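You operate a simulated robot arm through the tools that you are given. There is no shell and no other tool. Be economical: measure what you need, move in short steps, check, and stop when the job is done.

You run a simulated robot arm. Do the job below in one go: nothing can be reset, and whatever is moved stays where it is left.

## Task
Plug the wet vacuum in and suck up the puddle.
Fine: plug in with both switches off; afterwards vacuum off, wand back on its dock, socket switch off; the plug stays in. Set down upright: vacuum wand. Where these are worked on the way, their far stop is far enough and under half their travel is too little: socket switch.

Only the result counts: the job must be done as asked and must still hold three seconds after the hand-in. Knocking over, shifting, dropping, spilling or breaking anything else fails it.

## Robot
A 6-joint arm with a two-finger gripper on a trunk, on a base that drives. Base frame: it is fixed to the floor where the robot stands at the start and does not move with it; the origin is under the middle of the robot, x ahead of it, y to its left, z up. Lengths are in m, angles in degrees, forces in N, time in s.
It reaches about 1.298 m from its shoulder. Its first joint turns from -149.0 to 149.0 degrees. Places, roughly: socket switch [0.6, 0.3, 0.8]; vacuum switch [0.7, -0.2, 0.6]; wet vacuum [0.6, -0.1, 0.3]. Payload 1.57 kg.
The tool frame sits at the grasp point between the pads (the TCP): z along the fingers, y along the line on which they close. The tips reach 0.021 m beyond it. Largest opening 0.07 m; the body of the gripper starts 0.05 m behind the TCP.
Orientation is that of the tool frame in the base frame, as a unit quaternion [x, y, z, w]. With the fingers straight down and closing along the base's y, the tool's x points along the base's -x, its y along +y and its z along -z.

## Interface
- The arm moves only by the tool nudge_tool. Its argument "steps" is a list of rows, each a list of 7 numbers: the shift along the base's x, y, z in mm, then the turn, a rotation vector about the base's x, y, z in degrees, then the closure, from 0 (fully open) to 1 (shut). In form: [[tx, ty, tz, rx, ry, rz, grip], ...]. A call has 1 to 12 rows; each row is the pose to reach, as a shift and turn from the pose commanded when the call began. A row lasts 0.2 s, in which the tool goes at most 0.05 m and 8.6 degrees; a call with a longer step from one row to the next is refused whole, and so is a gripper value outside its range. A pose out of reach is approached as far as the arm can. The call stops where the force on the tool passes 40 N (or 10 N more than at its start, if that is more) or the arm is blocked; 0.2 s more then pass. The fingers move at their own pace and stop on an object; they squeeze with about 30 N. The grip force told is the motor's: it shows also when the fingers shut on nothing. Time passes only in rows, and 0.2 s behind the last, so rows that repeat a pose let the fingers close. The reply holds the time, the measured pose of the TCP, the force on the tool along the base axes, the opening and the grip force, in the units named above and with some noise, with the torque about the TCP (base axes, N m) and any sound that the robot's microphone picked up.
- Cameras (640 x 400 px; columns grow to the right, rows downward): "scene" is now at [0.001, 0.1423, 1.7492]; the picture's right is [-0.72, -0.69, 0.00], its down [-0.62, 0.64, -0.46] and it looks along [0.32, -0.33, -0.89] (base axes); focal length 272 px, centre (320, 200). "wrist" rides on the gripper at [0.079, 0.004, -0.081] in the tool frame; the picture's right is [-0.05, 1.00, 0.00], its down [-0.67, -0.04, -0.74] and it looks along [-0.74, -0.04, 0.67] (tool axes); focal length 256 px, centre (320, 200). There is no depth. A picture from a camera that has moved, and an enlarged one, comes with that camera's place and axes in the base frame and with its lens.
- capture(camera): a new picture of that camera. No time passes.
- move_column(by): slides the trunk up (or, below 0, down) by that many m; the arm and the scene camera ride with it, the base frame stays. It gives what a move gives, with no picture.
- roll_base(legs): drives the robot by 1 to 6 legs, each [ahead, turn to the left] in m and degrees, along the robot's own axes; the way and the turn of a leg run together, so that a leg with both is an arc; at most 1.5 m and 180 degrees a leg. The arm and the cameras ride along, it lands a little off, and it stops where it bumps. It gives what a move gives.
- head_to(pan, tilt): turns the head with the scene camera to pan (to the left, within 155 degrees either way) and tilt (down, from -29 to 69), counted from straight ahead of the robot. It gives what a move gives.
- inspect(camera, box): a new picture of the part [left, top, right, bottom] of that camera's present view, enlarged. No time passes.
- job_done(): hands the job in; it is judged then, once.

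Go step by step. Nothing tells you exact positions but the pictures and the camera data: compare them with the known pose of the tool, close in by small moves and look again before you grip or let go. The budget is 120 turns and 82 pictures, counting those below and the enlarged ones. Unless the task says otherwise, let go and move clear before handing in, and close with one line.

The tools are called after "Call:" as name(argument=value, ...) on one line, values as JSON. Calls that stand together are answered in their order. nudge_tool: Moves the arm, as the interface text tells. Its arguments: {"type":"object","properties":{"steps":{"type":"array"}},"required":["steps"]} The other tools are called the same way: move_column (by) slides the trunk up or down; roll_base (legs) drives the base; head_to (pan, tilt) turns the head that bears the scene camera; capture (camera) takes a picture; inspect (camera, box) takes an enlarged picture of a part of a camera's view; job_done () hands the job in.

At the start:

```text
t: 0.0
eef_pos: [0.7782, 0.0494, 1.1029]
orientation: [0.002, 1.0, 0.0, 0.001]
force: [0.5, -0.4, -0.3]
wrist_torque: [0.0, 0.03, -0.02]
finger_gap: 0.0699
gripper_force: 0.2
trunk travel left (down, up): [-0.784, 0.186]
robot x, y, heading: [0.0037, 0.0178, 0.1]
head pan, tilt: [-46.1, 62.8]
```

scene: 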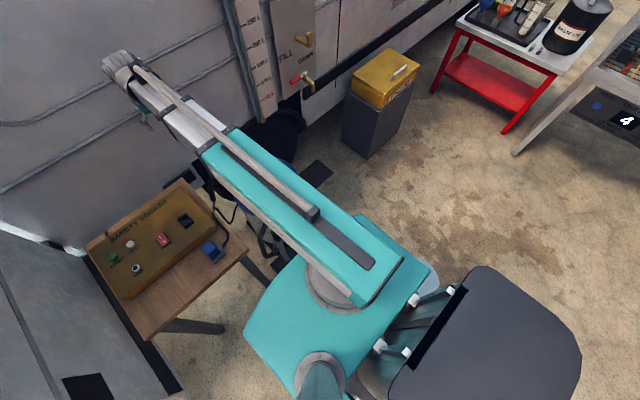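
wrist: 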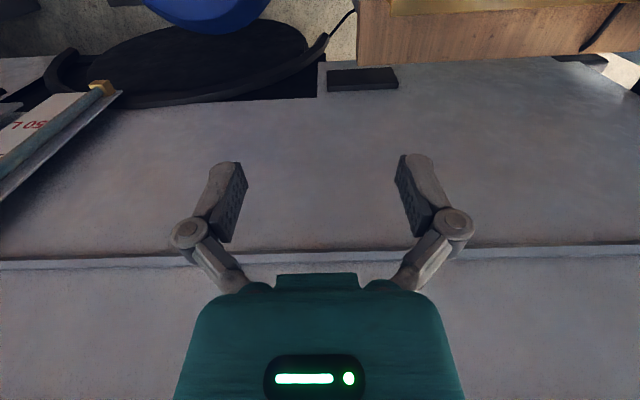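

I see the safety-socket table at left, and the arm hides most of the vacuum. I'll turn the head for better views before moving anything.

Call:
head_to(pan=0, tilt=55)

Call:
capture(camera="scene")

```text
t: 1.1
eef_pos: [0.7796, 0.0488, 1.1031]
orientation: [0.001, 1.0, 0.001, 0.0]
force: [-0.5, -0.2, 0.1]
wrist_torque: [0.0, 0.04, 0.02]
finger_gap: 0.0701
gripper_force: 0.1
trunk travel left (down, up): [-0.784, 0.186]
robot x, y, heading: [-0.0011, 0.0192, 0.2]
head pan, tilt: [0.0, 55.0]
```

```text
79 pictures are left
camera scene: at [0.0291, 0.1878, 1.7584], right [0.0, -1.0, 0.0], down [-0.82, 0.0, -0.57], along [0.57, 0.0, -0.82], focal length 272 px, centre (320, 200)
```

scene: 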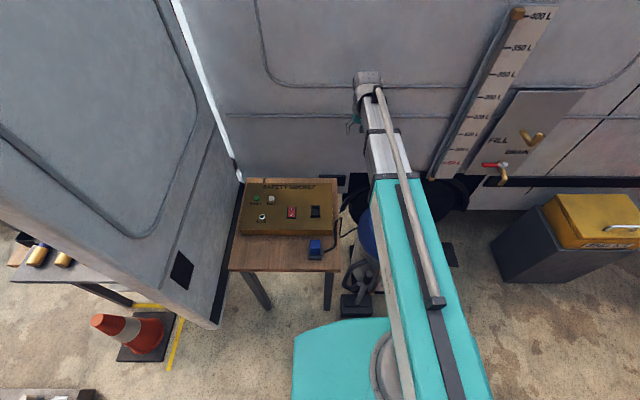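

The arm hides the vacuum, so I'll swing it to the right at the same height and look again.

Call:
nudge_tool(steps=[[-30, -50, 0, 0, 0, 0, 0], [-60, -90, 0, 0, 0, 0, 0], [-90, -130, 0, 0, 0, 0, 0], [-120, -170, 0, 0, 0, 0, 0], [-150, -210, 0, 0, 0, 0, 0], [-180, -250, 0, 0, 0, 0, 0], [-210, -290, 0, 0, 0, 0, 0], [-240, -330, 0, 0, 0, 0, 0], [-270, -370, 0, 0, 0, 0, 0], [-300, -410, 0, 0, 0, 0, 0], [-320, -455, 0, 0, 0, 0, 0], [-330, -500, 0, 0, 0, 0, 0]])

Call:
head_to(pan=0, tilt=62)

Call:
capture(camera="scene")

```text
refused: row 1 steps farther than a row can; nothing moved
```

```text
t: 1.8
eef_pos: [0.7781, 0.0486, 1.1027]
orientation: [0.002, 1.0, 0.0, 0.0]
force: [0.8, 0.2, -0.1]
wrist_torque: [0.02, 0.01, -0.04]
finger_gap: 0.07
gripper_force: 0.0
trunk travel left (down, up): [-0.784, 0.186]
robot x, y, heading: [0.0028, 0.019, 0.2]
head pan, tilt: [0.0, 62.0]
```

```text
78 pictures are left
camera scene: at [0.0214, 0.188, 1.7501], right [0.0, -1.0, 0.0], down [-0.88, 0.0, -0.47], along [0.47, 0.0, -0.88], focal length 272 px, centre (320, 200)
```

scene: 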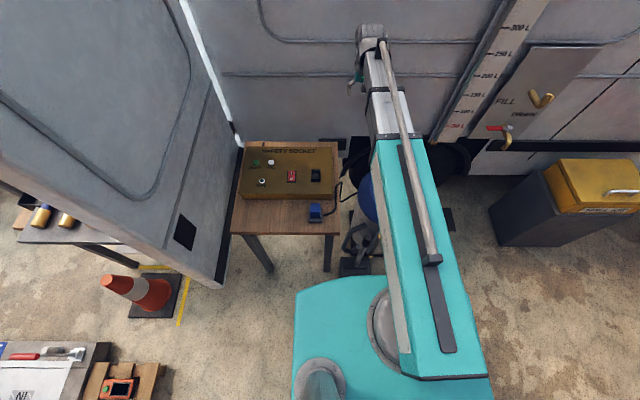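

The first row was too long a step, so I'll redo the swing with smaller ones.

Call:
nudge_tool(steps=[[-25, -40, 0, 0, 0, 0, 0], [-50, -80, 0, 0, 0, 0, 0], [-75, -120, 0, 0, 0, 0, 0], [-100, -160, 0, 0, 0, 0, 0], [-125, -200, 0, 0, 0, 0, 0], [-150, -240, 0, 0, 0, 0, 0], [-175, -280, 0, 0, 0, 0, 0], [-200, -320, 0, 0, 0, 0, 0], [-225, -360, 0, 0, 0, 0, 0], [-250, -400, 0, 0, 0, 0, 0], [-275, -440, 0, 0, 0, 0, 0], [-300, -480, 0, 0, 0, 0, 0]])

Call:
capture(camera="scene")

```text
t: 4.4
eef_pos: [0.4782, -0.4299, 1.1033]
orientation: [0.002, 1.0, 0.0, 0.0]
force: [-0.2, 0.3, 0.0]
wrist_torque: [0.02, 0.01, -0.03]
finger_gap: 0.0702
gripper_force: 0.1
trunk travel left (down, up): [-0.784, 0.186]
robot x, y, heading: [0.0013, 0.0191, 0.3]
head pan, tilt: [0.0, 62.0]
```

```text
77 pictures are left
camera scene: at [0.021, 0.1876, 1.7501], right [0.0, -1.0, 0.0], down [-0.88, 0.0, -0.47], along [0.47, 0.0, -0.88], focal length 272 px, centre (320, 200)
```

scene: 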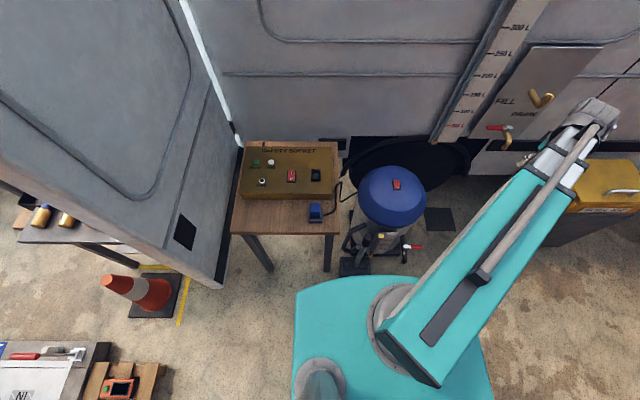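

Call:
inspect(camera="scene", box=[225, 130, 345, 240])

Call:
inspect(camera="scene", box=[320, 130, 470, 290])

```text
3.64 times, centred on (285, 185) of scene
camera zoom: at [0.021, 0.1876, 1.7501], right [0.0, -1.0, 0.0], down [-0.88, 0.0, -0.47], along [0.47, 0.0, -0.88], focal length 990 px, centre (447, 254)
```

zoom: 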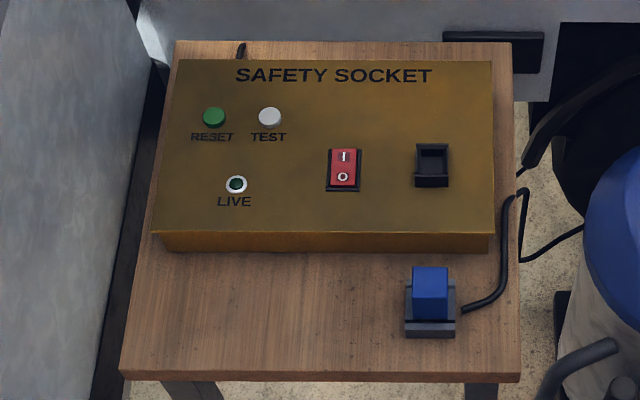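

```text
2.50 times, centred on (395, 210) of scene
camera zoom: at [0.021, 0.1876, 1.7501], right [0.0, -1.0, 0.0], down [-0.88, 0.0, -0.47], along [0.47, 0.0, -0.88], focal length 681 px, centre (132, 175)
```

zoom: 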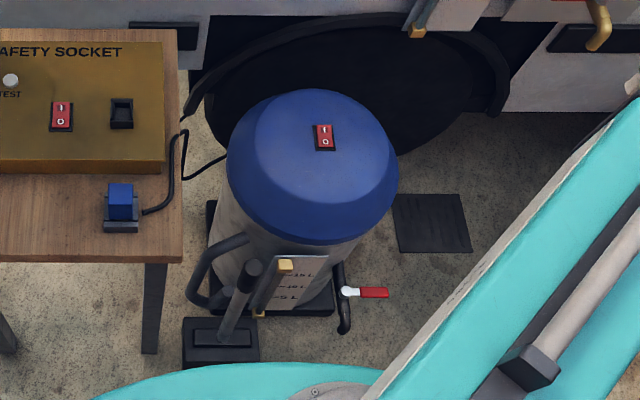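

The socket box has a rocker, reset and test buttons, a live lamp and an outlet, and the blue plug sits on a parking block beside it. The wand dock is in front of the vacuum. Next I'll find the puddle.

Call:
head_to(pan=-80, tilt=50)

Call:
capture(camera="scene")

Call:
head_to(pan=60, tilt=50)

Call:
capture(camera="scene")

```text
t: 6.0
eef_pos: [0.4774, -0.4303, 1.1028]
orientation: [0.002, 1.0, 0.0, 0.0]
force: [-0.4, 0.2, 0.1]
wrist_torque: [0.01, -0.02, -0.01]
finger_gap: 0.0703
gripper_force: 0.0
trunk travel left (down, up): [-0.784, 0.186]
robot x, y, heading: [0.0024, 0.0182, -0.1]
head pan, tilt: [-80.0, 50.0]
```

```text
74 pictures are left
camera scene: at [-0.0296, 0.1121, 1.7649], right [-0.98, -0.18, 0.0], down [-0.13, 0.75, -0.64], along [0.11, -0.63, -0.77], focal length 272 px, centre (320, 200)
```

scene: 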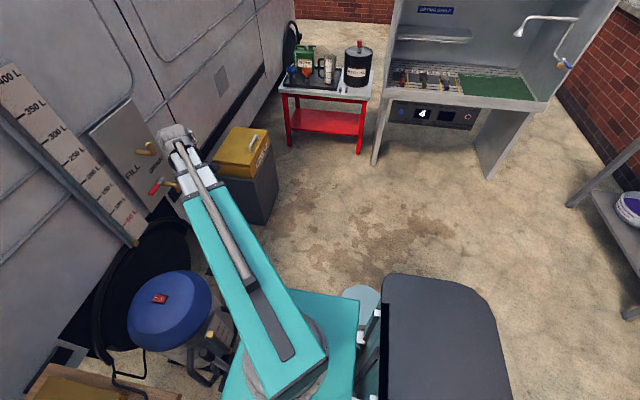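

```text
t: 8.2
eef_pos: [0.4783, -0.43, 1.1026]
orientation: [0.001, 1.0, 0.0, 0.0]
force: [0.0, -0.1, 0.5]
wrist_torque: [0.02, 0.0, -0.01]
finger_gap: 0.07
gripper_force: 0.1
trunk travel left (down, up): [-0.784, 0.186]
robot x, y, heading: [-0.0009, 0.0172, 0.1]
head pan, tilt: [60.0, 50.0]
```

```text
73 pictures are left
camera scene: at [-0.0046, 0.2546, 1.7649], right [0.87, -0.5, 0.0], down [-0.38, -0.66, -0.64], along [0.32, 0.56, -0.77], focal length 272 px, centre (320, 200)
```

scene: 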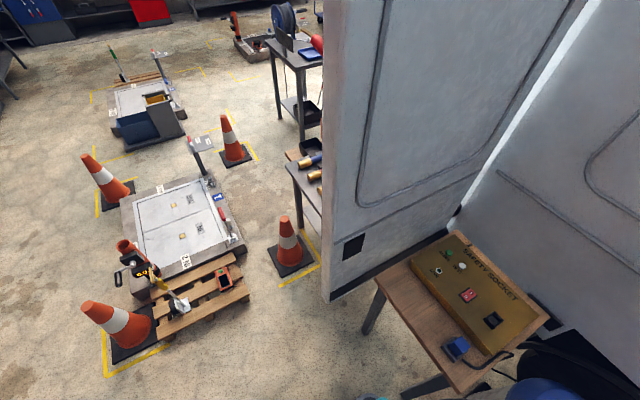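

A pale-blue patch shows on the floor beside the base, near (-0.23, -0.56). I'll check whether it's the puddle.

Call:
head_to(pan=-120, tilt=60)

Call:
capture(camera="scene")

```text
t: 10.9
eef_pos: [0.4784, -0.4291, 1.1023]
orientation: [0.002, 1.0, 0.0, 0.0]
force: [-0.3, -0.7, 0.6]
wrist_torque: [-0.05, 0.02, 0.01]
finger_gap: 0.0701
gripper_force: 0.0
trunk travel left (down, up): [-0.784, 0.186]
robot x, y, heading: [-0.0021, 0.0171, 0.3]
head pan, tilt: [-120.0, 60.0]
```

```text
72 pictures are left
camera scene: at [-0.0764, 0.1301, 1.7524], right [-0.87, 0.5, 0.0], down [0.43, 0.75, -0.5], along [-0.25, -0.43, -0.87], focal length 272 px, centre (320, 200)
```

scene: 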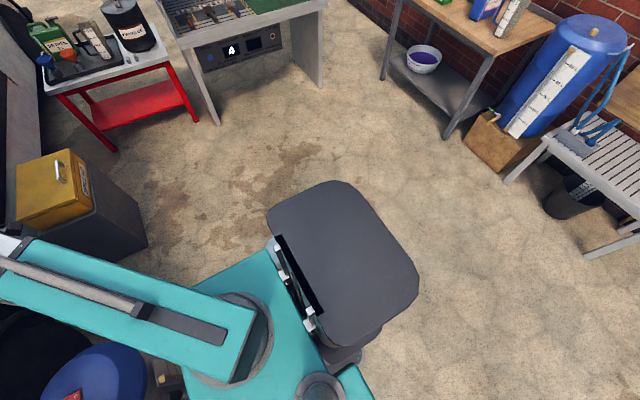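

Call:
head_to(pan=-65, tilt=68)

Call:
capture(camera="scene")

Call:
capture(camera="wrist")

```text
t: 12.1
eef_pos: [0.4775, -0.4295, 1.1027]
orientation: [0.002, 1.0, 0.0, 0.0]
force: [0.0, 0.4, -0.1]
wrist_torque: [-0.01, -0.01, -0.02]
finger_gap: 0.07
gripper_force: 0.1
trunk travel left (down, up): [-0.784, 0.186]
robot x, y, heading: [0.0004, 0.0197, 0.1]
head pan, tilt: [-65.0, 68.0]
```

```text
71 pictures are left
camera scene: at [-0.0191, 0.1363, 1.7437], right [-0.91, -0.42, 0.0], down [-0.39, 0.84, -0.37], along [0.16, -0.34, -0.93], focal length 272 px, centre (320, 200)
```

scene: 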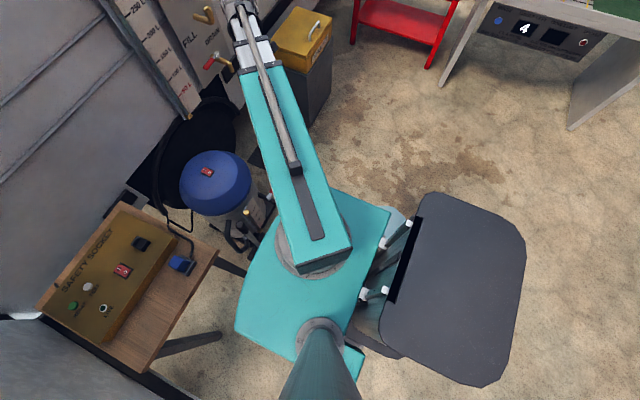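

```text
70 pictures are left
camera wrist: at [0.3991, -0.4247, 1.1829], right [0.06, 1.0, 0.0], down [0.67, -0.04, 0.74], along [0.74, -0.04, -0.67], focal length 256 px, centre (320, 200)
```

wrist: 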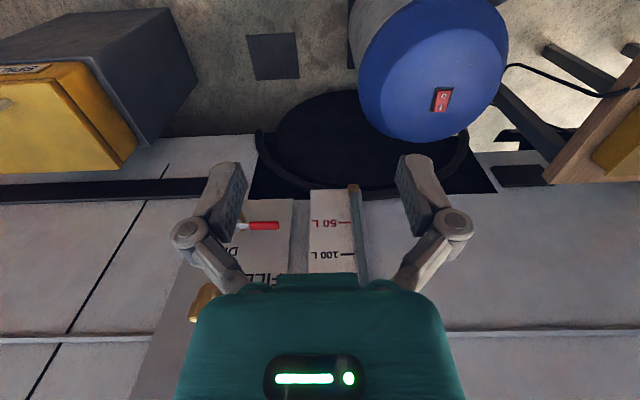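

I can't tell whether the pale patch is a robot part, so I'll turn the wrist camera to look back at the floor on the robot's right.

Call:
nudge_tool(steps=[[0, -20, 0, 0, 0, 8.5, 0], [0, -40, 0, 0, 0, 17, 0], [0, -60, 0, 0, 0, 25.5, 0], [0, -80, 0, 0, 0, 34, 0], [0, -100, 0, 0, 0, 42.5, 0], [0, -120, 0, 0, 0, 51, 0], [0, -140, 0, 0, 0, 59.5, 0], [0, -160, 0, 0, 0, 68, 0], [0, -180, 0, 0, 0, 76.5, 0], [0, -200, 0, 0, 0, 85, 0], [0, -220, 0, 0, 0, 93.5, 0], [0, -240, 0, 0, 0, 102, 0]])

Call:
capture(camera="wrist")

```text
t: 14.7
eef_pos: [0.4794, -0.6717, 1.1016]
orientation: [0.776, -0.63, 0.0, 0.0]
force: [0.2, 0.0, 0.1]
wrist_torque: [-0.04, 0.02, 0.03]
finger_gap: 0.0703
gripper_force: 0.1
trunk travel left (down, up): [-0.784, 0.186]
robot x, y, heading: [0.0008, 0.0191, -0.0]
head pan, tilt: [-65.0, 68.0]
```

```text
69 pictures are left
camera wrist: at [0.4912, -0.749, 1.1827], right [-0.99, -0.15, 0.0], down [-0.1, 0.66, 0.75], along [-0.11, 0.74, -0.67], focal length 256 px, centre (320, 200)
```

wrist: 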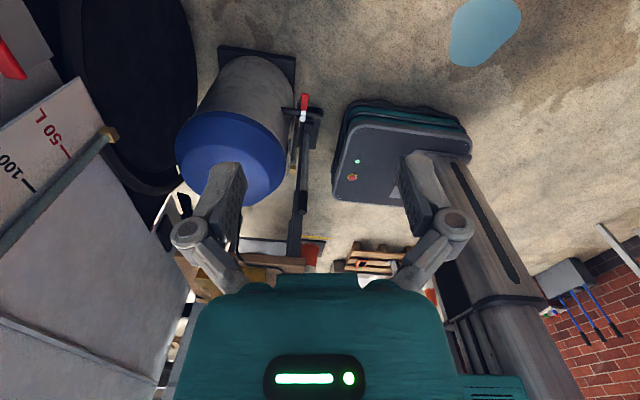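

The puddle is confirmed at about (-0.20, -0.54) on the floor. Now I'll zoom in on the wand and its dock.

Call:
inspect(camera="wrist", box=[170, 40, 340, 280])

Call:
inspect(camera="scene", box=[110, 140, 290, 290])

```text
1.67 times, centred on (255, 160) of wrist
camera zoom: at [0.4912, -0.749, 1.1827], right [-0.99, -0.15, 0.0], down [-0.1, 0.66, 0.75], along [-0.11, 0.74, -0.67], focal length 427 px, centre (428, 267)
```

zoom: 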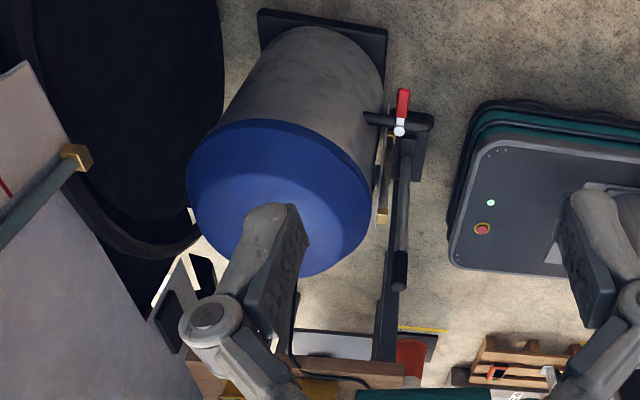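

```text
2.67 times, centred on (200, 215) of scene
camera zoom: at [-0.0189, 0.1361, 1.7437], right [-0.91, -0.42, 0.0], down [-0.39, 0.84, -0.37], along [0.16, -0.34, -0.93], focal length 726 px, centre (640, 160)
```

zoom: 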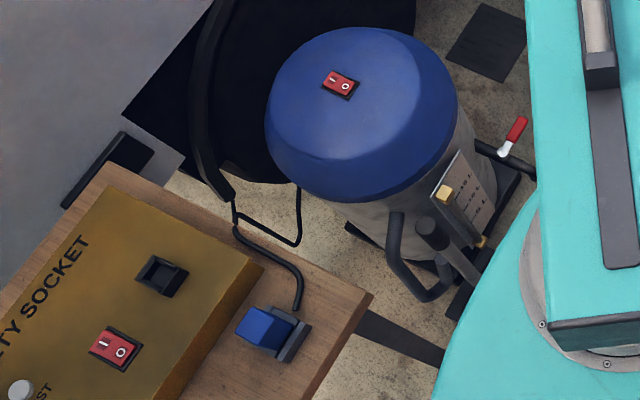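

Next, the plug. I'll bring the tool back to its first orientation and move over the table for close views.

Call:
nudge_tool(steps=[[0, 48, 0, 0, 0, -8.5, 0], [0, 96, 0, 0, 0, -17, 0], [0, 144, 0, 0, 0, -25.5, 0], [0, 192, 0, 0, 0, -34, 0], [0, 240, 0, 0, 0, -42.5, 0], [0, 288, 0, 0, 0, -51, 0], [0, 336, 0, 0, 0, -59.5, 0], [0, 384, 0, 0, 0, -68, 0], [0, 432, 0, 0, 0, -76.5, 0], [0, 480, 0, 0, 0, -85, 0], [0, 528, 0, 0, 0, -93.5, 0], [0, 576, 0, 0, 0, -102, 0]])

Call:
nudge_tool(steps=[[0, 48, 0, 0, 0, 0, 0], [0, 96, 0, 0, 0, 0, 0], [0, 144, 0, 0, 0, 0, 0], [0, 192, 0, 0, 0, 0, 0], [0, 240, -5, 0, 0, 0, 0], [0, 288, -10, 0, 0, 0, 0], [0, 302, -50, 0, 0, 0, 0], [0, 302, -80, 0, 0, 0, 0], [0, 302, -110, 0, 0, 0, 0]])

Call:
capture(camera="wrist")

```text
t: 17.3
eef_pos: [0.5221, -0.1039, 1.1032]
orientation: [0.003, 1.0, 0.0, -0.001]
force: [0.4, -0.4, -0.2]
wrist_torque: [-0.01, 0.02, -0.03]
finger_gap: 0.0701
gripper_force: 0.1
out of reach, approached as far as the arm can: row 10, 11, 12
trunk travel left (down, up): [-0.784, 0.186]
robot x, y, heading: [0.0009, 0.017, 0.1]
head pan, tilt: [-65.0, 68.0]
```

```text
t: 19.3
eef_pos: [0.5206, 0.1963, 1.103]
orientation: [0.001, 1.0, 0.0, -0.001]
force: [0.6, -0.2, 0.6]
wrist_torque: [0.01, 0.01, 0.01]
finger_gap: 0.0702
gripper_force: 0.0
out of reach, approached as far as the arm can: row 1, 2, 3, 4, 5, 6, 7, 8, 9
trunk travel left (down, up): [-0.784, 0.186]
robot x, y, heading: [0.0007, 0.0156, 0.0]
head pan, tilt: [-65.0, 68.0]
```

```text
66 pictures are left
camera wrist: at [0.4418, 0.2018, 1.1829], right [0.06, 1.0, 0.0], down [0.67, -0.04, 0.74], along [0.74, -0.04, -0.67], focal length 256 px, centre (320, 200)
```

wrist: 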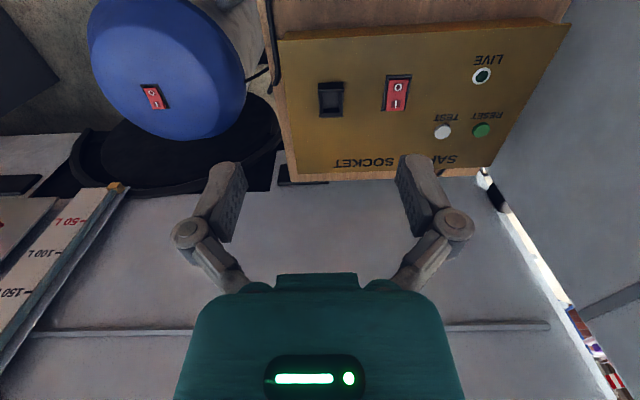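

The table is too close for a tool-down reach, so I'll check behind the robot before backing up.

Call:
head_to(pan=155, tilt=45)

Call:
capture(camera="scene")

```text
t: 22.5
eef_pos: [0.5194, 0.1965, 1.1027]
orientation: [0.002, 1.0, 0.001, 0.001]
force: [0.4, 0.1, -0.4]
wrist_torque: [0.01, 0.0, -0.01]
finger_gap: 0.0698
gripper_force: 0.0
trunk travel left (down, up): [-0.784, 0.186]
robot x, y, heading: [-0.0001, 0.0185, 0.4]
head pan, tilt: [154.7, 45.0]
```

```text
65 pictures are left
camera scene: at [-0.1166, 0.2227, 1.7718], right [0.43, 0.9, 0.0], down [0.64, -0.3, -0.71], along [-0.64, 0.3, -0.71], focal length 272 px, centre (320, 200)
```

scene: 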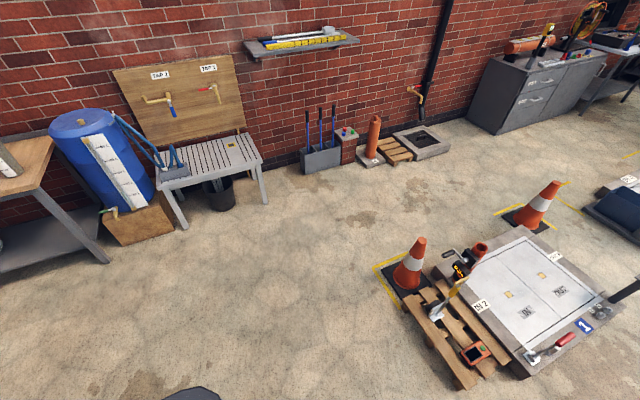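

It's clear behind, so I'll back up 0.3 m.

Call:
roll_base(legs=[[-0.3, 0]])

Call:
head_to(pan=0, tilt=55)

Call:
capture(camera="wrist")

```text
t: 24.9
eef_pos: [0.2178, 0.1959, 1.1023]
orientation: [0.002, 1.0, -0.001, 0.0]
force: [-0.7, 0.5, -0.5]
wrist_torque: [-0.03, 0.03, -0.03]
finger_gap: 0.0699
gripper_force: 0.1
trunk travel left (down, up): [-0.784, 0.186]
robot x, y, heading: [-0.3058, 0.0145, 0.2]
head pan, tilt: [154.7, 45.0]
```

```text
t: 27.3
eef_pos: [0.2186, 0.1968, 1.1023]
orientation: [0.002, 1.0, 0.0, 0.0]
force: [-0.2, -0.2, 0.2]
wrist_torque: [0.01, -0.02, -0.01]
finger_gap: 0.0698
gripper_force: 0.0
trunk travel left (down, up): [-0.784, 0.186]
robot x, y, heading: [-0.3069, 0.0167, -0.1]
head pan, tilt: [0.0, 55.0]
```

```text
64 pictures are left
camera wrist: at [0.139, 0.2013, 1.1829], right [0.06, 1.0, 0.0], down [0.67, -0.04, 0.74], along [0.74, -0.04, -0.67], focal length 256 px, centre (320, 200)
```

wrist: 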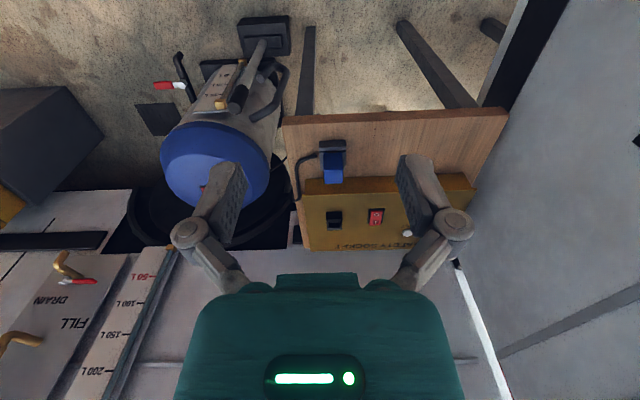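

Good view. I'll move in closer to the plug.

Call:
nudge_tool(steps=[[40, 0, -10, 0, 0, 0, 0], [80, 0, -20, 0, 0, 0, 0], [120, 0, -40, 0, 0, 0, 0], [150, 0, -60, 0, 0, 0, 0], [170, 0, -90, 0, 0, 0, 0], [180, 0, -120, 0, 0, 0, 0]])

Call:
capture(camera="wrist")

Call:
inspect(camera="scene", box=[250, 100, 450, 225])

```text
t: 28.7
eef_pos: [0.3924, 0.195, 1.1023]
orientation: [0.002, 1.0, 0.0, -0.001]
force: [-0.1, -0.2, -0.3]
wrist_torque: [-0.02, 0.0, -0.01]
finger_gap: 0.0699
gripper_force: 0.1
out of reach, approached as far as the arm can: row 1, 2, 3, 4, 5, 6
trunk travel left (down, up): [-0.784, 0.186]
robot x, y, heading: [-0.303, 0.0186, 0.2]
head pan, tilt: [0.0, 55.0]
```

```text
63 pictures are left
camera wrist: at [0.3136, 0.2008, 1.183], right [0.06, 1.0, 0.0], down [0.67, -0.04, 0.74], along [0.74, -0.04, -0.67], focal length 256 px, centre (320, 200)
```

wrist: 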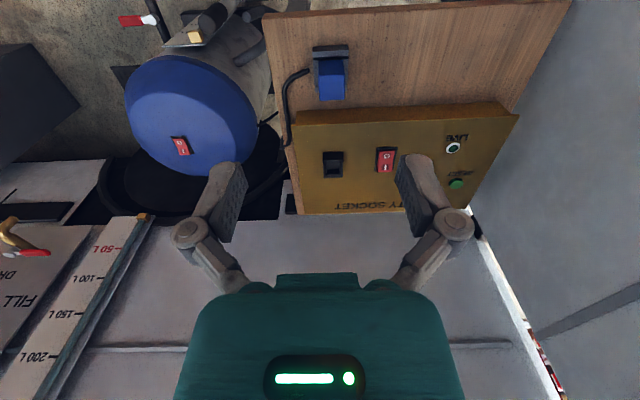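

```text
3.20 times, centred on (350, 162) of scene
camera zoom: at [-0.2741, 0.1877, 1.7584], right [0.0, -1.0, 0.0], down [-0.82, 0.0, -0.57], along [0.57, 0.0, -0.82], focal length 871 px, centre (224, 320)
```

zoom: 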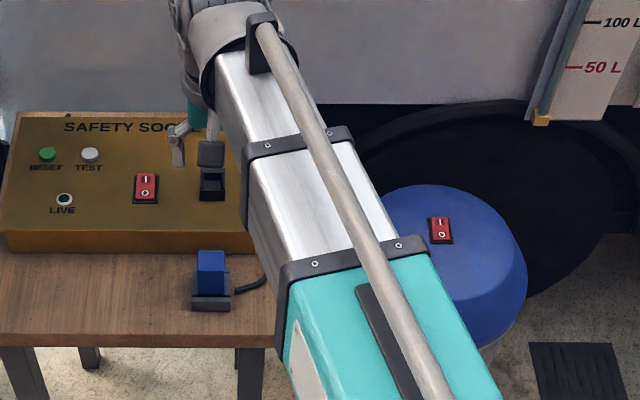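

The arm can't go lower at this trunk height, so I'll lower the column by 0.2 m.

Call:
move_column(by=-0.2)

Call:
capture(camera="wrist")

```text
t: 30.8
eef_pos: [0.3933, 0.1959, 0.9027]
orientation: [0.002, 1.0, 0.0, 0.0]
force: [-0.4, 0.0, -0.5]
wrist_torque: [0.01, 0.0, 0.01]
finger_gap: 0.07
gripper_force: 0.3
trunk travel left (down, up): [-0.584, 0.386]
robot x, y, heading: [-0.3015, 0.0192, -0.1]
head pan, tilt: [0.0, 55.0]
```

```text
61 pictures are left
camera wrist: at [0.3137, 0.2007, 0.9829], right [0.06, 1.0, 0.0], down [0.67, -0.04, 0.74], along [0.74, -0.04, -0.67], focal length 256 px, centre (320, 200)
```

wrist: 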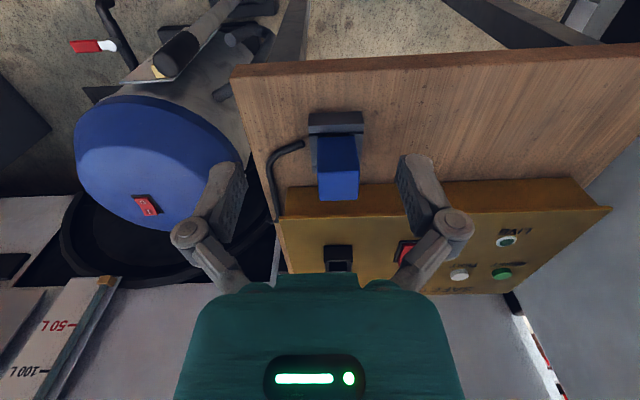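

Call:
inspect(camera="wrist", box=[250, 90, 410, 210])

Call:
inspect(camera="scene", box=[240, 60, 360, 180])

```text
3.33 times, centred on (330, 150) of wrist
camera zoom: at [0.3137, 0.2007, 0.9829], right [0.06, 1.0, 0.0], down [0.67, -0.04, 0.74], along [0.74, -0.04, -0.67], focal length 853 px, centre (287, 367)
```

zoom: 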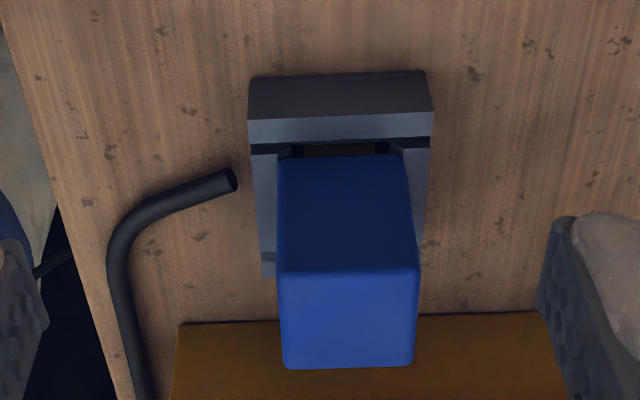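

```text
3.33 times, centred on (300, 120) of scene
camera zoom: at [-0.2738, 0.1877, 1.5585], right [0.0, -1.0, 0.0], down [-0.82, 0.0, -0.57], along [0.57, 0.0, -0.82], focal length 908 px, centre (387, 467)
```

zoom: 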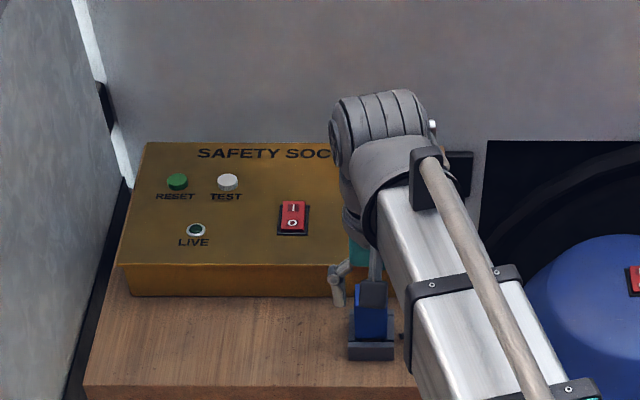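

I place the plug body at about x 0.459–0.498, y 0.190–0.228, with its top at z≈0.818. I'll hover above it and check.

Call:
nudge_tool(steps=[[40, 6, -15, 0, 0, 0, 0], [85, 13, -32, 0, 0, 0, 0]])

Call:
capture(camera="wrist")

```text
t: 31.4
eef_pos: [0.4791, 0.2086, 0.9021]
orientation: [0.002, 1.0, -0.001, 0.001]
force: [-0.3, -0.4, 0.6]
wrist_torque: [0.0, -0.02, 0.0]
finger_gap: 0.0701
gripper_force: 0.1
out of reach, approached as far as the arm can: row 1, 2
trunk travel left (down, up): [-0.584, 0.386]
robot x, y, heading: [-0.2997, 0.0197, -0.1]
head pan, tilt: [0.0, 55.0]
```

```text
58 pictures are left
camera wrist: at [0.4003, 0.2137, 0.9827], right [0.06, 1.0, 0.0], down [0.67, -0.04, 0.74], along [0.74, -0.04, -0.67], focal length 256 px, centre (320, 200)
```

wrist: 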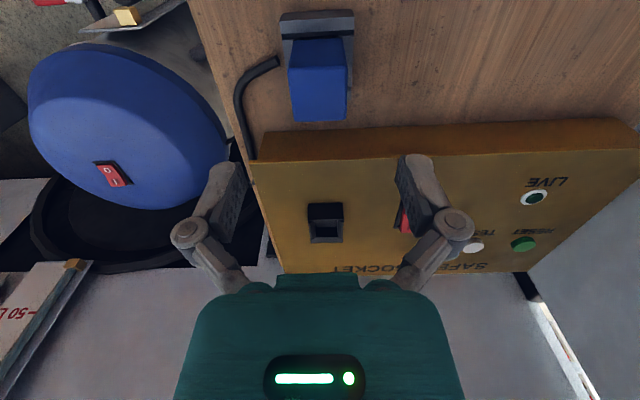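

The outlet is at about (0.626, 0.207, 0.81), in line with the plug. I'll zoom in on it, and sort out the reach by raising the arm and lowering the trunk.

Call:
inspect(camera="wrist", box=[270, 0, 380, 260])

Call:
nudge_tool(steps=[[0, 0, 40, 0, 0, 0, 0], [0, 0, 80, 0, 0, 0, 0], [0, 0, 120, 0, 0, 0, 0], [0, 0, 160, 0, 0, 0, 0], [0, 0, 200, 0, 0, 0, 0], [0, 0, 240, 0, 0, 0, 0]])

Call:
move_column(by=-0.25)

```text
1.54 times, centred on (325, 130) of wrist
camera zoom: at [0.4003, 0.2137, 0.9827], right [0.06, 1.0, 0.0], down [0.67, -0.04, 0.74], along [0.74, -0.04, -0.67], focal length 394 px, centre (312, 308)
```

zoom: 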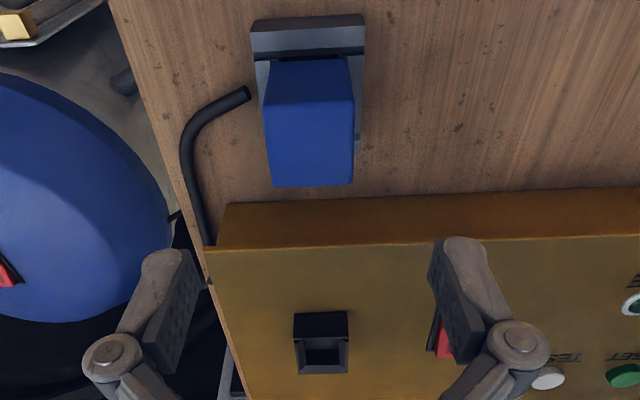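

```text
t: 32.8
eef_pos: [0.4784, 0.2076, 0.9031]
orientation: [0.001, 1.0, 0.0, 0.0]
force: [-0.3, 0.3, 0.1]
wrist_torque: [0.02, -0.02, 0.0]
finger_gap: 0.0701
gripper_force: 0.0
out of reach, approached as far as the arm can: row 1, 2, 3, 4, 5, 6
trunk travel left (down, up): [-0.584, 0.386]
robot x, y, heading: [-0.3039, 0.0155, -0.1]
head pan, tilt: [0.0, 55.0]
```

```text
t: 34.3
eef_pos: [0.4802, 0.2072, 0.7702]
orientation: [0.002, 1.0, -0.001, 0.003]
force: [1.8, 0.5, 42.6]
wrist_torque: [-0.33, 0.06, -0.02]
finger_gap: 0.07
gripper_force: 0.0
trunk travel left (down, up): [-0.448, 0.522]
robot x, y, heading: [-0.299, 0.0186, 0.2]
head pan, tilt: [0.0, 55.0]
stopped: the force on the tool passed its limit at 118 N (the readings are from after the stop); the commanded pose is now the measured one
```

The arm couldn't move up, so the trunk took the fingers down onto the holder. I'll raise it and check that nothing shifted.

Call:
move_column(by=0.1)

Call:
capture(camera="wrist")

```text
t: 35.6
eef_pos: [0.4811, 0.2075, 0.8666]
orientation: [0.001, 1.0, -0.001, 0.002]
force: [0.2, -0.1, -0.4]
wrist_torque: [-0.01, -0.02, 0.0]
finger_gap: 0.0701
gripper_force: 0.0
trunk travel left (down, up): [-0.548, 0.422]
robot x, y, heading: [-0.3002, 0.0162, -0.2]
head pan, tilt: [0.0, 55.0]
```

```text
56 pictures are left
camera wrist: at [0.4009, 0.2136, 0.947], right [0.06, 1.0, 0.0], down [0.66, -0.04, 0.75], along [0.75, -0.04, -0.66], focal length 256 px, centre (320, 200)
```

wrist: 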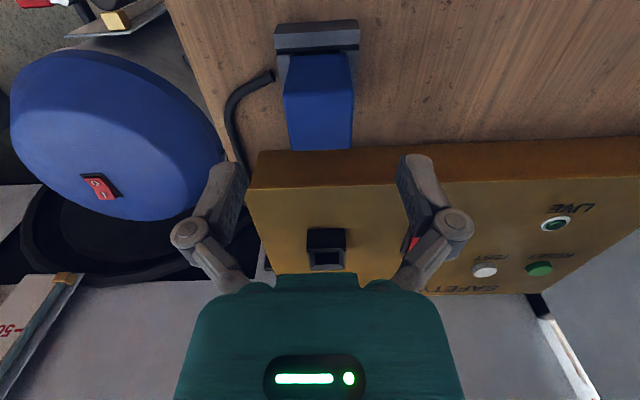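

Call:
nudge_tool(steps=[[0, 0, 20, 0, 0, 0, 0], [0, 0, 40, 0, 0, 0, 0]])

Call:
nudge_tool(steps=[[-20, 0, 0, 0, 6, 0, 0]])

```text
t: 36.2
eef_pos: [0.4804, 0.2084, 0.8676]
orientation: [0.002, 1.0, -0.001, 0.003]
force: [0.8, -0.7, 0.4]
wrist_torque: [-0.02, 0.04, -0.02]
finger_gap: 0.0701
gripper_force: 0.0
out of reach, approached as far as the arm can: row 1, 2
trunk travel left (down, up): [-0.548, 0.422]
robot x, y, heading: [-0.3045, 0.0207, -0.2]
head pan, tilt: [0.0, 55.0]
```

```text
t: 36.6
eef_pos: [0.4597, 0.2083, 0.8684]
orientation: [0.002, 0.999, 0.0, -0.05]
force: [-0.5, 0.6, -0.6]
wrist_torque: [0.03, 0.01, -0.02]
finger_gap: 0.0697
gripper_force: 0.1
trunk travel left (down, up): [-0.548, 0.422]
robot x, y, heading: [-0.3012, 0.0186, -0.1]
head pan, tilt: [0.0, 55.0]
```

So the arm only moves in a plane and height comes from the trunk alone. I'll undo the test tilt, re-centre over the plug and lower with the column.

Call:
nudge_tool(steps=[[19, 0, 0, 0, -6, 0, 0]])

Call:
move_column(by=-0.07)

Call:
capture(camera="wrist")

```text
t: 37.0
eef_pos: [0.4787, 0.2074, 0.8668]
orientation: [0.002, 1.0, -0.001, 0.001]
force: [0.4, 0.2, 0.4]
wrist_torque: [-0.02, -0.03, 0.04]
finger_gap: 0.0698
gripper_force: 0.0
trunk travel left (down, up): [-0.548, 0.422]
robot x, y, heading: [-0.3022, 0.0202, 0.2]
head pan, tilt: [0.0, 55.0]
```

```text
t: 38.1
eef_pos: [0.4787, 0.2088, 0.7978]
orientation: [0.002, 1.0, -0.001, 0.002]
force: [0.2, 0.3, 0.1]
wrist_torque: [0.0, -0.01, -0.02]
finger_gap: 0.0701
gripper_force: 0.1
trunk travel left (down, up): [-0.478, 0.492]
robot x, y, heading: [-0.3072, 0.0178, -0.2]
head pan, tilt: [0.0, 55.0]
```

```text
55 pictures are left
camera wrist: at [0.3992, 0.2138, 0.8771], right [0.06, 1.0, 0.0], down [0.66, -0.04, 0.75], along [0.75, -0.04, -0.66], focal length 256 px, centre (320, 200)
```

wrist: 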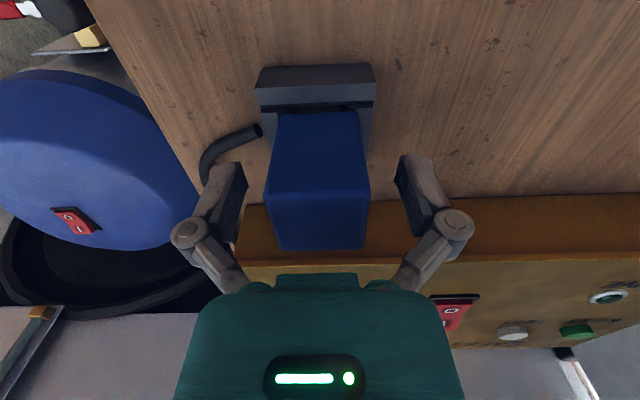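

The plug sits centred between the fingers, so I'll close on it.

Call:
nudge_tool(steps=[[0, 0, 0, 0, 0, 0, 1], [0, 0, 0, 0, 0, 0, 1], [0, 0, 0, 0, 0, 0, 1], [0, 0, 0, 0, 0, 0, 1], [0, 0, 0, 0, 0, 0, 1], [0, 0, 0, 0, 0, 0, 1]])

Call:
move_column(by=0.09)

Call:
capture(camera="wrist")

```text
t: 39.5
eef_pos: [0.4787, 0.2094, 0.7959]
orientation: [0.002, 1.0, -0.001, 0.002]
force: [0.5, -0.3, 7.5]
wrist_torque: [-0.02, -0.03, 0.0]
finger_gap: 0.0373
gripper_force: 30.0
trunk travel left (down, up): [-0.478, 0.492]
robot x, y, heading: [-0.2995, 0.0174, 0.3]
head pan, tilt: [0.0, 55.0]
```

```text
t: 40.8
eef_pos: [0.4785, 0.2084, 0.8868]
orientation: [0.002, 1.0, -0.001, 0.002]
force: [0.0, -0.6, -1.1]
wrist_torque: [-0.01, 0.01, -0.03]
finger_gap: 0.037
gripper_force: 30.2
trunk travel left (down, up): [-0.568, 0.402]
robot x, y, heading: [-0.3023, 0.0158, -0.0]
head pan, tilt: [0.0, 55.0]
```

```text
54 pictures are left
camera wrist: at [0.3994, 0.2138, 0.967], right [0.06, 1.0, 0.0], down [0.66, -0.04, 0.75], along [0.75, -0.04, -0.66], focal length 256 px, centre (320, 200)
```

wrist: 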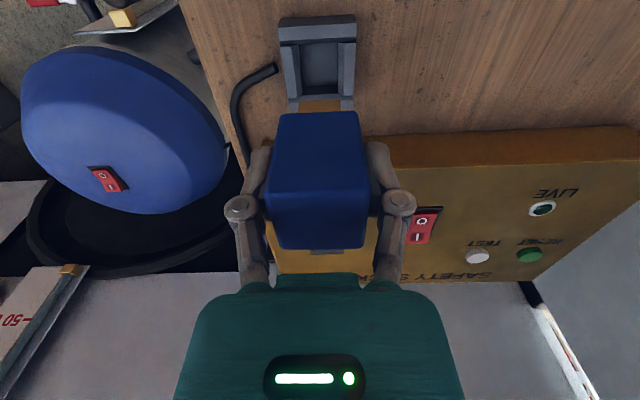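

I have the plug. I'll look at its pins and the outlet before aligning.

Call:
inspect(camera="wrist", box=[250, 0, 400, 130])

Call:
inspect(camera="scene", box=[220, 60, 360, 160])

```text
3.08 times, centred on (325, 65) of wrist
camera zoom: at [0.3994, 0.2138, 0.967], right [0.06, 1.0, 0.0], down [0.66, -0.04, 0.75], along [0.75, -0.04, -0.66], focal length 788 px, centre (305, 615)
```

zoom: 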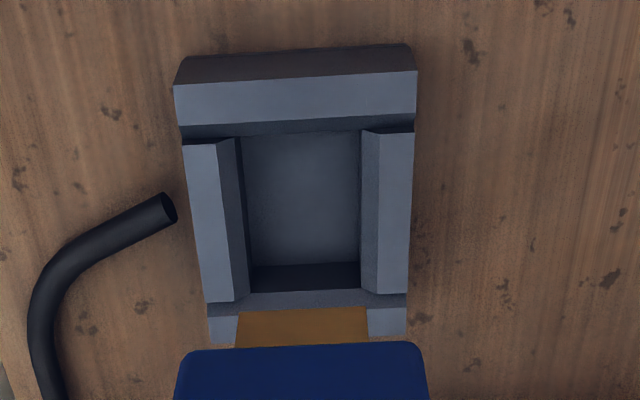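

```text
4.00 times, centred on (290, 110) of scene
camera zoom: at [-0.2733, 0.1878, 1.5429], right [0.0, -1.0, 0.0], down [-0.82, 0.0, -0.57], along [0.57, 0.0, -0.82], focal length 1089 px, centre (440, 560)
```

zoom: 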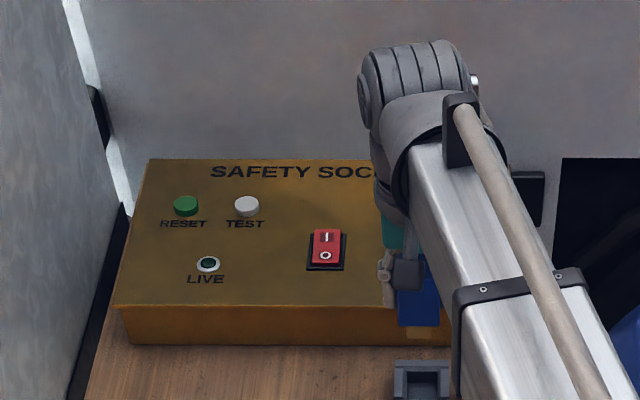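

The plug has a brass stub below, and I put the outlet opening near (0.642, 0.208). I'll shift the plug sideways to view the outlet unobstructed and refine that.

Call:
nudge_tool(steps=[[25, -40, 0, 0, 0, 0, 1], [50, -80, 0, 0, 0, 0, 1], [80, -120, 0, 0, 0, 0, 1]])

Call:
inspect(camera="wrist", box=[400, 130, 560, 230])

Call:
inspect(camera="scene", box=[250, 60, 410, 160])

```text
t: 41.5
eef_pos: [0.5607, 0.0901, 0.8873]
orientation: [0.001, 1.0, -0.001, 0.001]
force: [0.5, -0.3, -1.0]
wrist_torque: [0.02, 0.0, -0.03]
finger_gap: 0.0373
gripper_force: 29.7
trunk travel left (down, up): [-0.568, 0.402]
robot x, y, heading: [-0.3055, 0.0197, 0.2]
head pan, tilt: [0.0, 55.0]
```

```text
4.00 times, centred on (480, 180) of wrist
camera zoom: at [0.4808, 0.0948, 0.967], right [0.06, 1.0, 0.0], down [0.66, -0.04, 0.75], along [0.75, -0.04, -0.66], focal length 1024 px, centre (-320, 280)
```

zoom: 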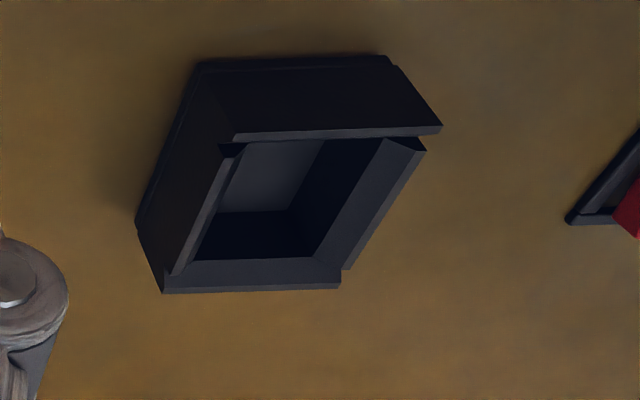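

```text
4.00 times, centred on (330, 110) of scene
camera zoom: at [-0.2734, 0.1879, 1.5429], right [0.0, -1.0, 0.0], down [-0.82, 0.0, -0.57], along [0.57, 0.0, -0.82], focal length 1089 px, centre (280, 560)
```

zoom: 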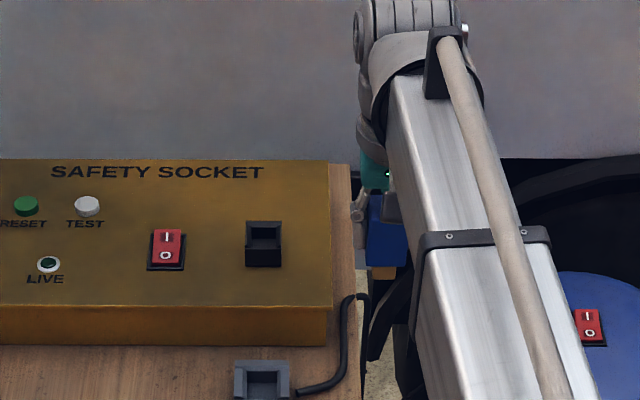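

Two views agree on the outlet centre near (0.629, 0.2075) with its rim at about z 0.824. I'll move over it and look.

Call:
nudge_tool(steps=[[20, 35, 0, 0, 0, 0, 1], [40, 75, 0, 0, 0, 0, 1], [68, 117, 0, 0, 0, 0, 1]])

Call:
inspect(camera="scene", box=[250, 60, 410, 160])

Call:
inspect(camera="wrist", box=[250, 50, 410, 150])

```text
refused: row 3 steps farther than a row can; nothing moved
```

```text
4.00 times, centred on (330, 110) of scene
camera zoom: at [-0.2734, 0.1879, 1.5429], right [0.0, -1.0, 0.0], down [-0.82, 0.0, -0.57], along [0.57, 0.0, -0.82], focal length 1089 px, centre (280, 560)
```

zoom: 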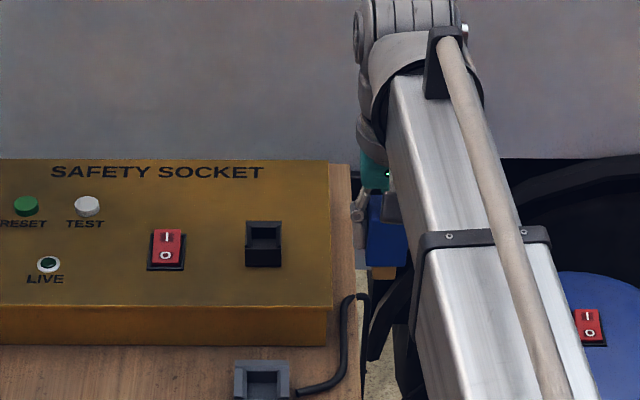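

```text
4.00 times, centred on (330, 100) of wrist
camera zoom: at [0.4808, 0.0948, 0.967], right [0.06, 1.0, 0.0], down [0.66, -0.04, 0.75], along [0.75, -0.04, -0.66], focal length 1024 px, centre (280, 600)
```

zoom: 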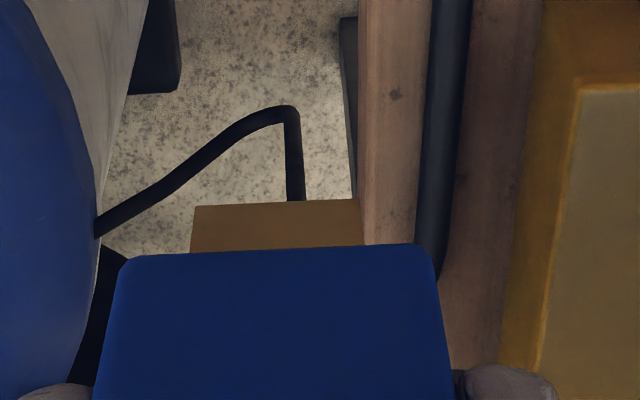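

Call:
move_column(by=0.02)

Call:
nudge_tool(steps=[[18, 30, 0, 0, 0, 0, 1], [36, 60, 0, 0, 0, 0, 1], [52, 90, 0, 0, 0, 0, 1], [68, 117, 0, 0, 0, 0, 1]])

Call:
inspect(camera="wrist", box=[250, 50, 410, 150])

Call:
inspect(camera="scene", box=[250, 60, 410, 160])

```text
t: 42.2
eef_pos: [0.5602, 0.0904, 0.9078]
orientation: [0.002, 1.0, -0.001, 0.001]
force: [0.1, 0.7, -0.2]
wrist_torque: [0.01, 0.03, -0.02]
finger_gap: 0.0373
gripper_force: 30.1
trunk travel left (down, up): [-0.588, 0.382]
robot x, y, heading: [-0.3009, 0.0202, 0.1]
head pan, tilt: [0.0, 55.0]
```

```text
t: 43.2
eef_pos: [0.6287, 0.2069, 0.9062]
orientation: [0.001, 1.0, -0.001, 0.002]
force: [-0.4, 0.2, -0.9]
wrist_torque: [0.01, 0.02, -0.03]
finger_gap: 0.0373
gripper_force: 29.7
trunk travel left (down, up): [-0.588, 0.382]
robot x, y, heading: [-0.3048, 0.019, -0.0]
head pan, tilt: [0.0, 55.0]
```

```text
4.00 times, centred on (330, 100) of wrist
camera zoom: at [0.5493, 0.2123, 0.9869], right [0.06, 1.0, 0.0], down [0.66, -0.04, 0.75], along [0.75, -0.04, -0.66], focal length 1024 px, centre (280, 600)
```

zoom: 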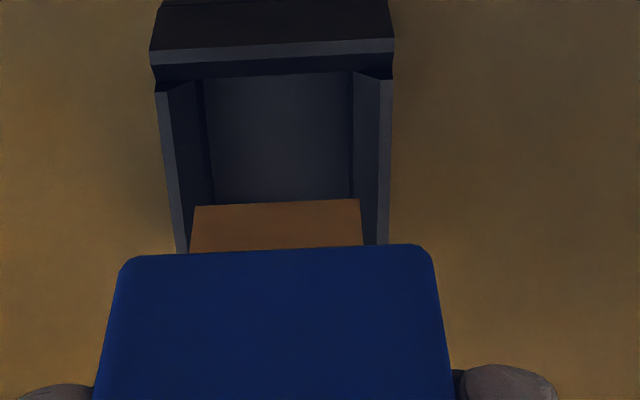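

```text
4.00 times, centred on (330, 110) of scene
camera zoom: at [-0.2733, 0.1876, 1.5629], right [0.0, -1.0, 0.0], down [-0.82, 0.0, -0.57], along [0.57, 0.0, -0.82], focal length 1089 px, centre (280, 560)
```

zoom: 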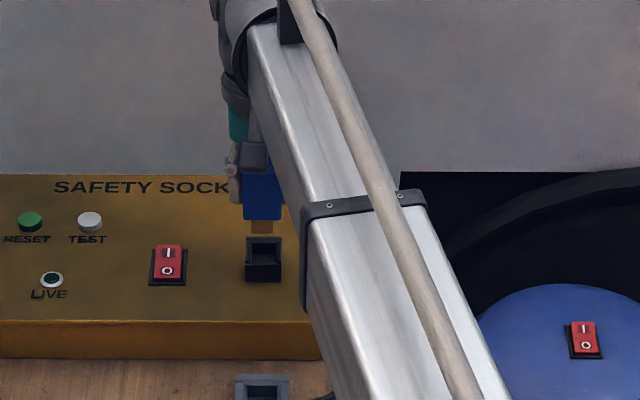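

Lateral alignment looks right, and I'll add 1.5 mm in x. Then I'll lower in small steps and watch the force.

Call:
nudge_tool(steps=[[1.5, 0, 0, 0, 0, 0, 1]])

Call:
move_column(by=-0.036)

Call:
inspect(camera="wrist", box=[250, 50, 410, 150])

```text
t: 43.6
eef_pos: [0.6308, 0.2065, 0.9076]
orientation: [0.002, 1.0, -0.001, 0.002]
force: [0.0, 0.2, -1.0]
wrist_torque: [0.01, 0.02, 0.0]
finger_gap: 0.0374
gripper_force: 29.9
trunk travel left (down, up): [-0.588, 0.382]
robot x, y, heading: [-0.3024, 0.0179, 0.0]
head pan, tilt: [0.0, 55.0]
```

```text
t: 44.4
eef_pos: [0.6294, 0.2055, 0.871]
orientation: [0.001, 1.0, -0.001, 0.002]
force: [-0.2, -0.1, -1.5]
wrist_torque: [0.01, -0.02, -0.02]
finger_gap: 0.037
gripper_force: 29.8
trunk travel left (down, up): [-0.552, 0.418]
robot x, y, heading: [-0.3048, 0.0173, -0.1]
head pan, tilt: [0.0, 55.0]
```

```text
4.00 times, centred on (330, 100) of wrist
camera zoom: at [0.5499, 0.2119, 0.951], right [0.06, 1.0, 0.0], down [0.66, -0.04, 0.75], along [0.75, -0.04, -0.66], focal length 1024 px, centre (280, 600)
```

zoom: 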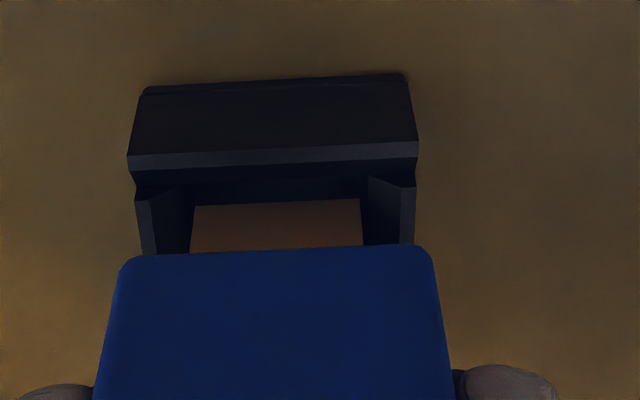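

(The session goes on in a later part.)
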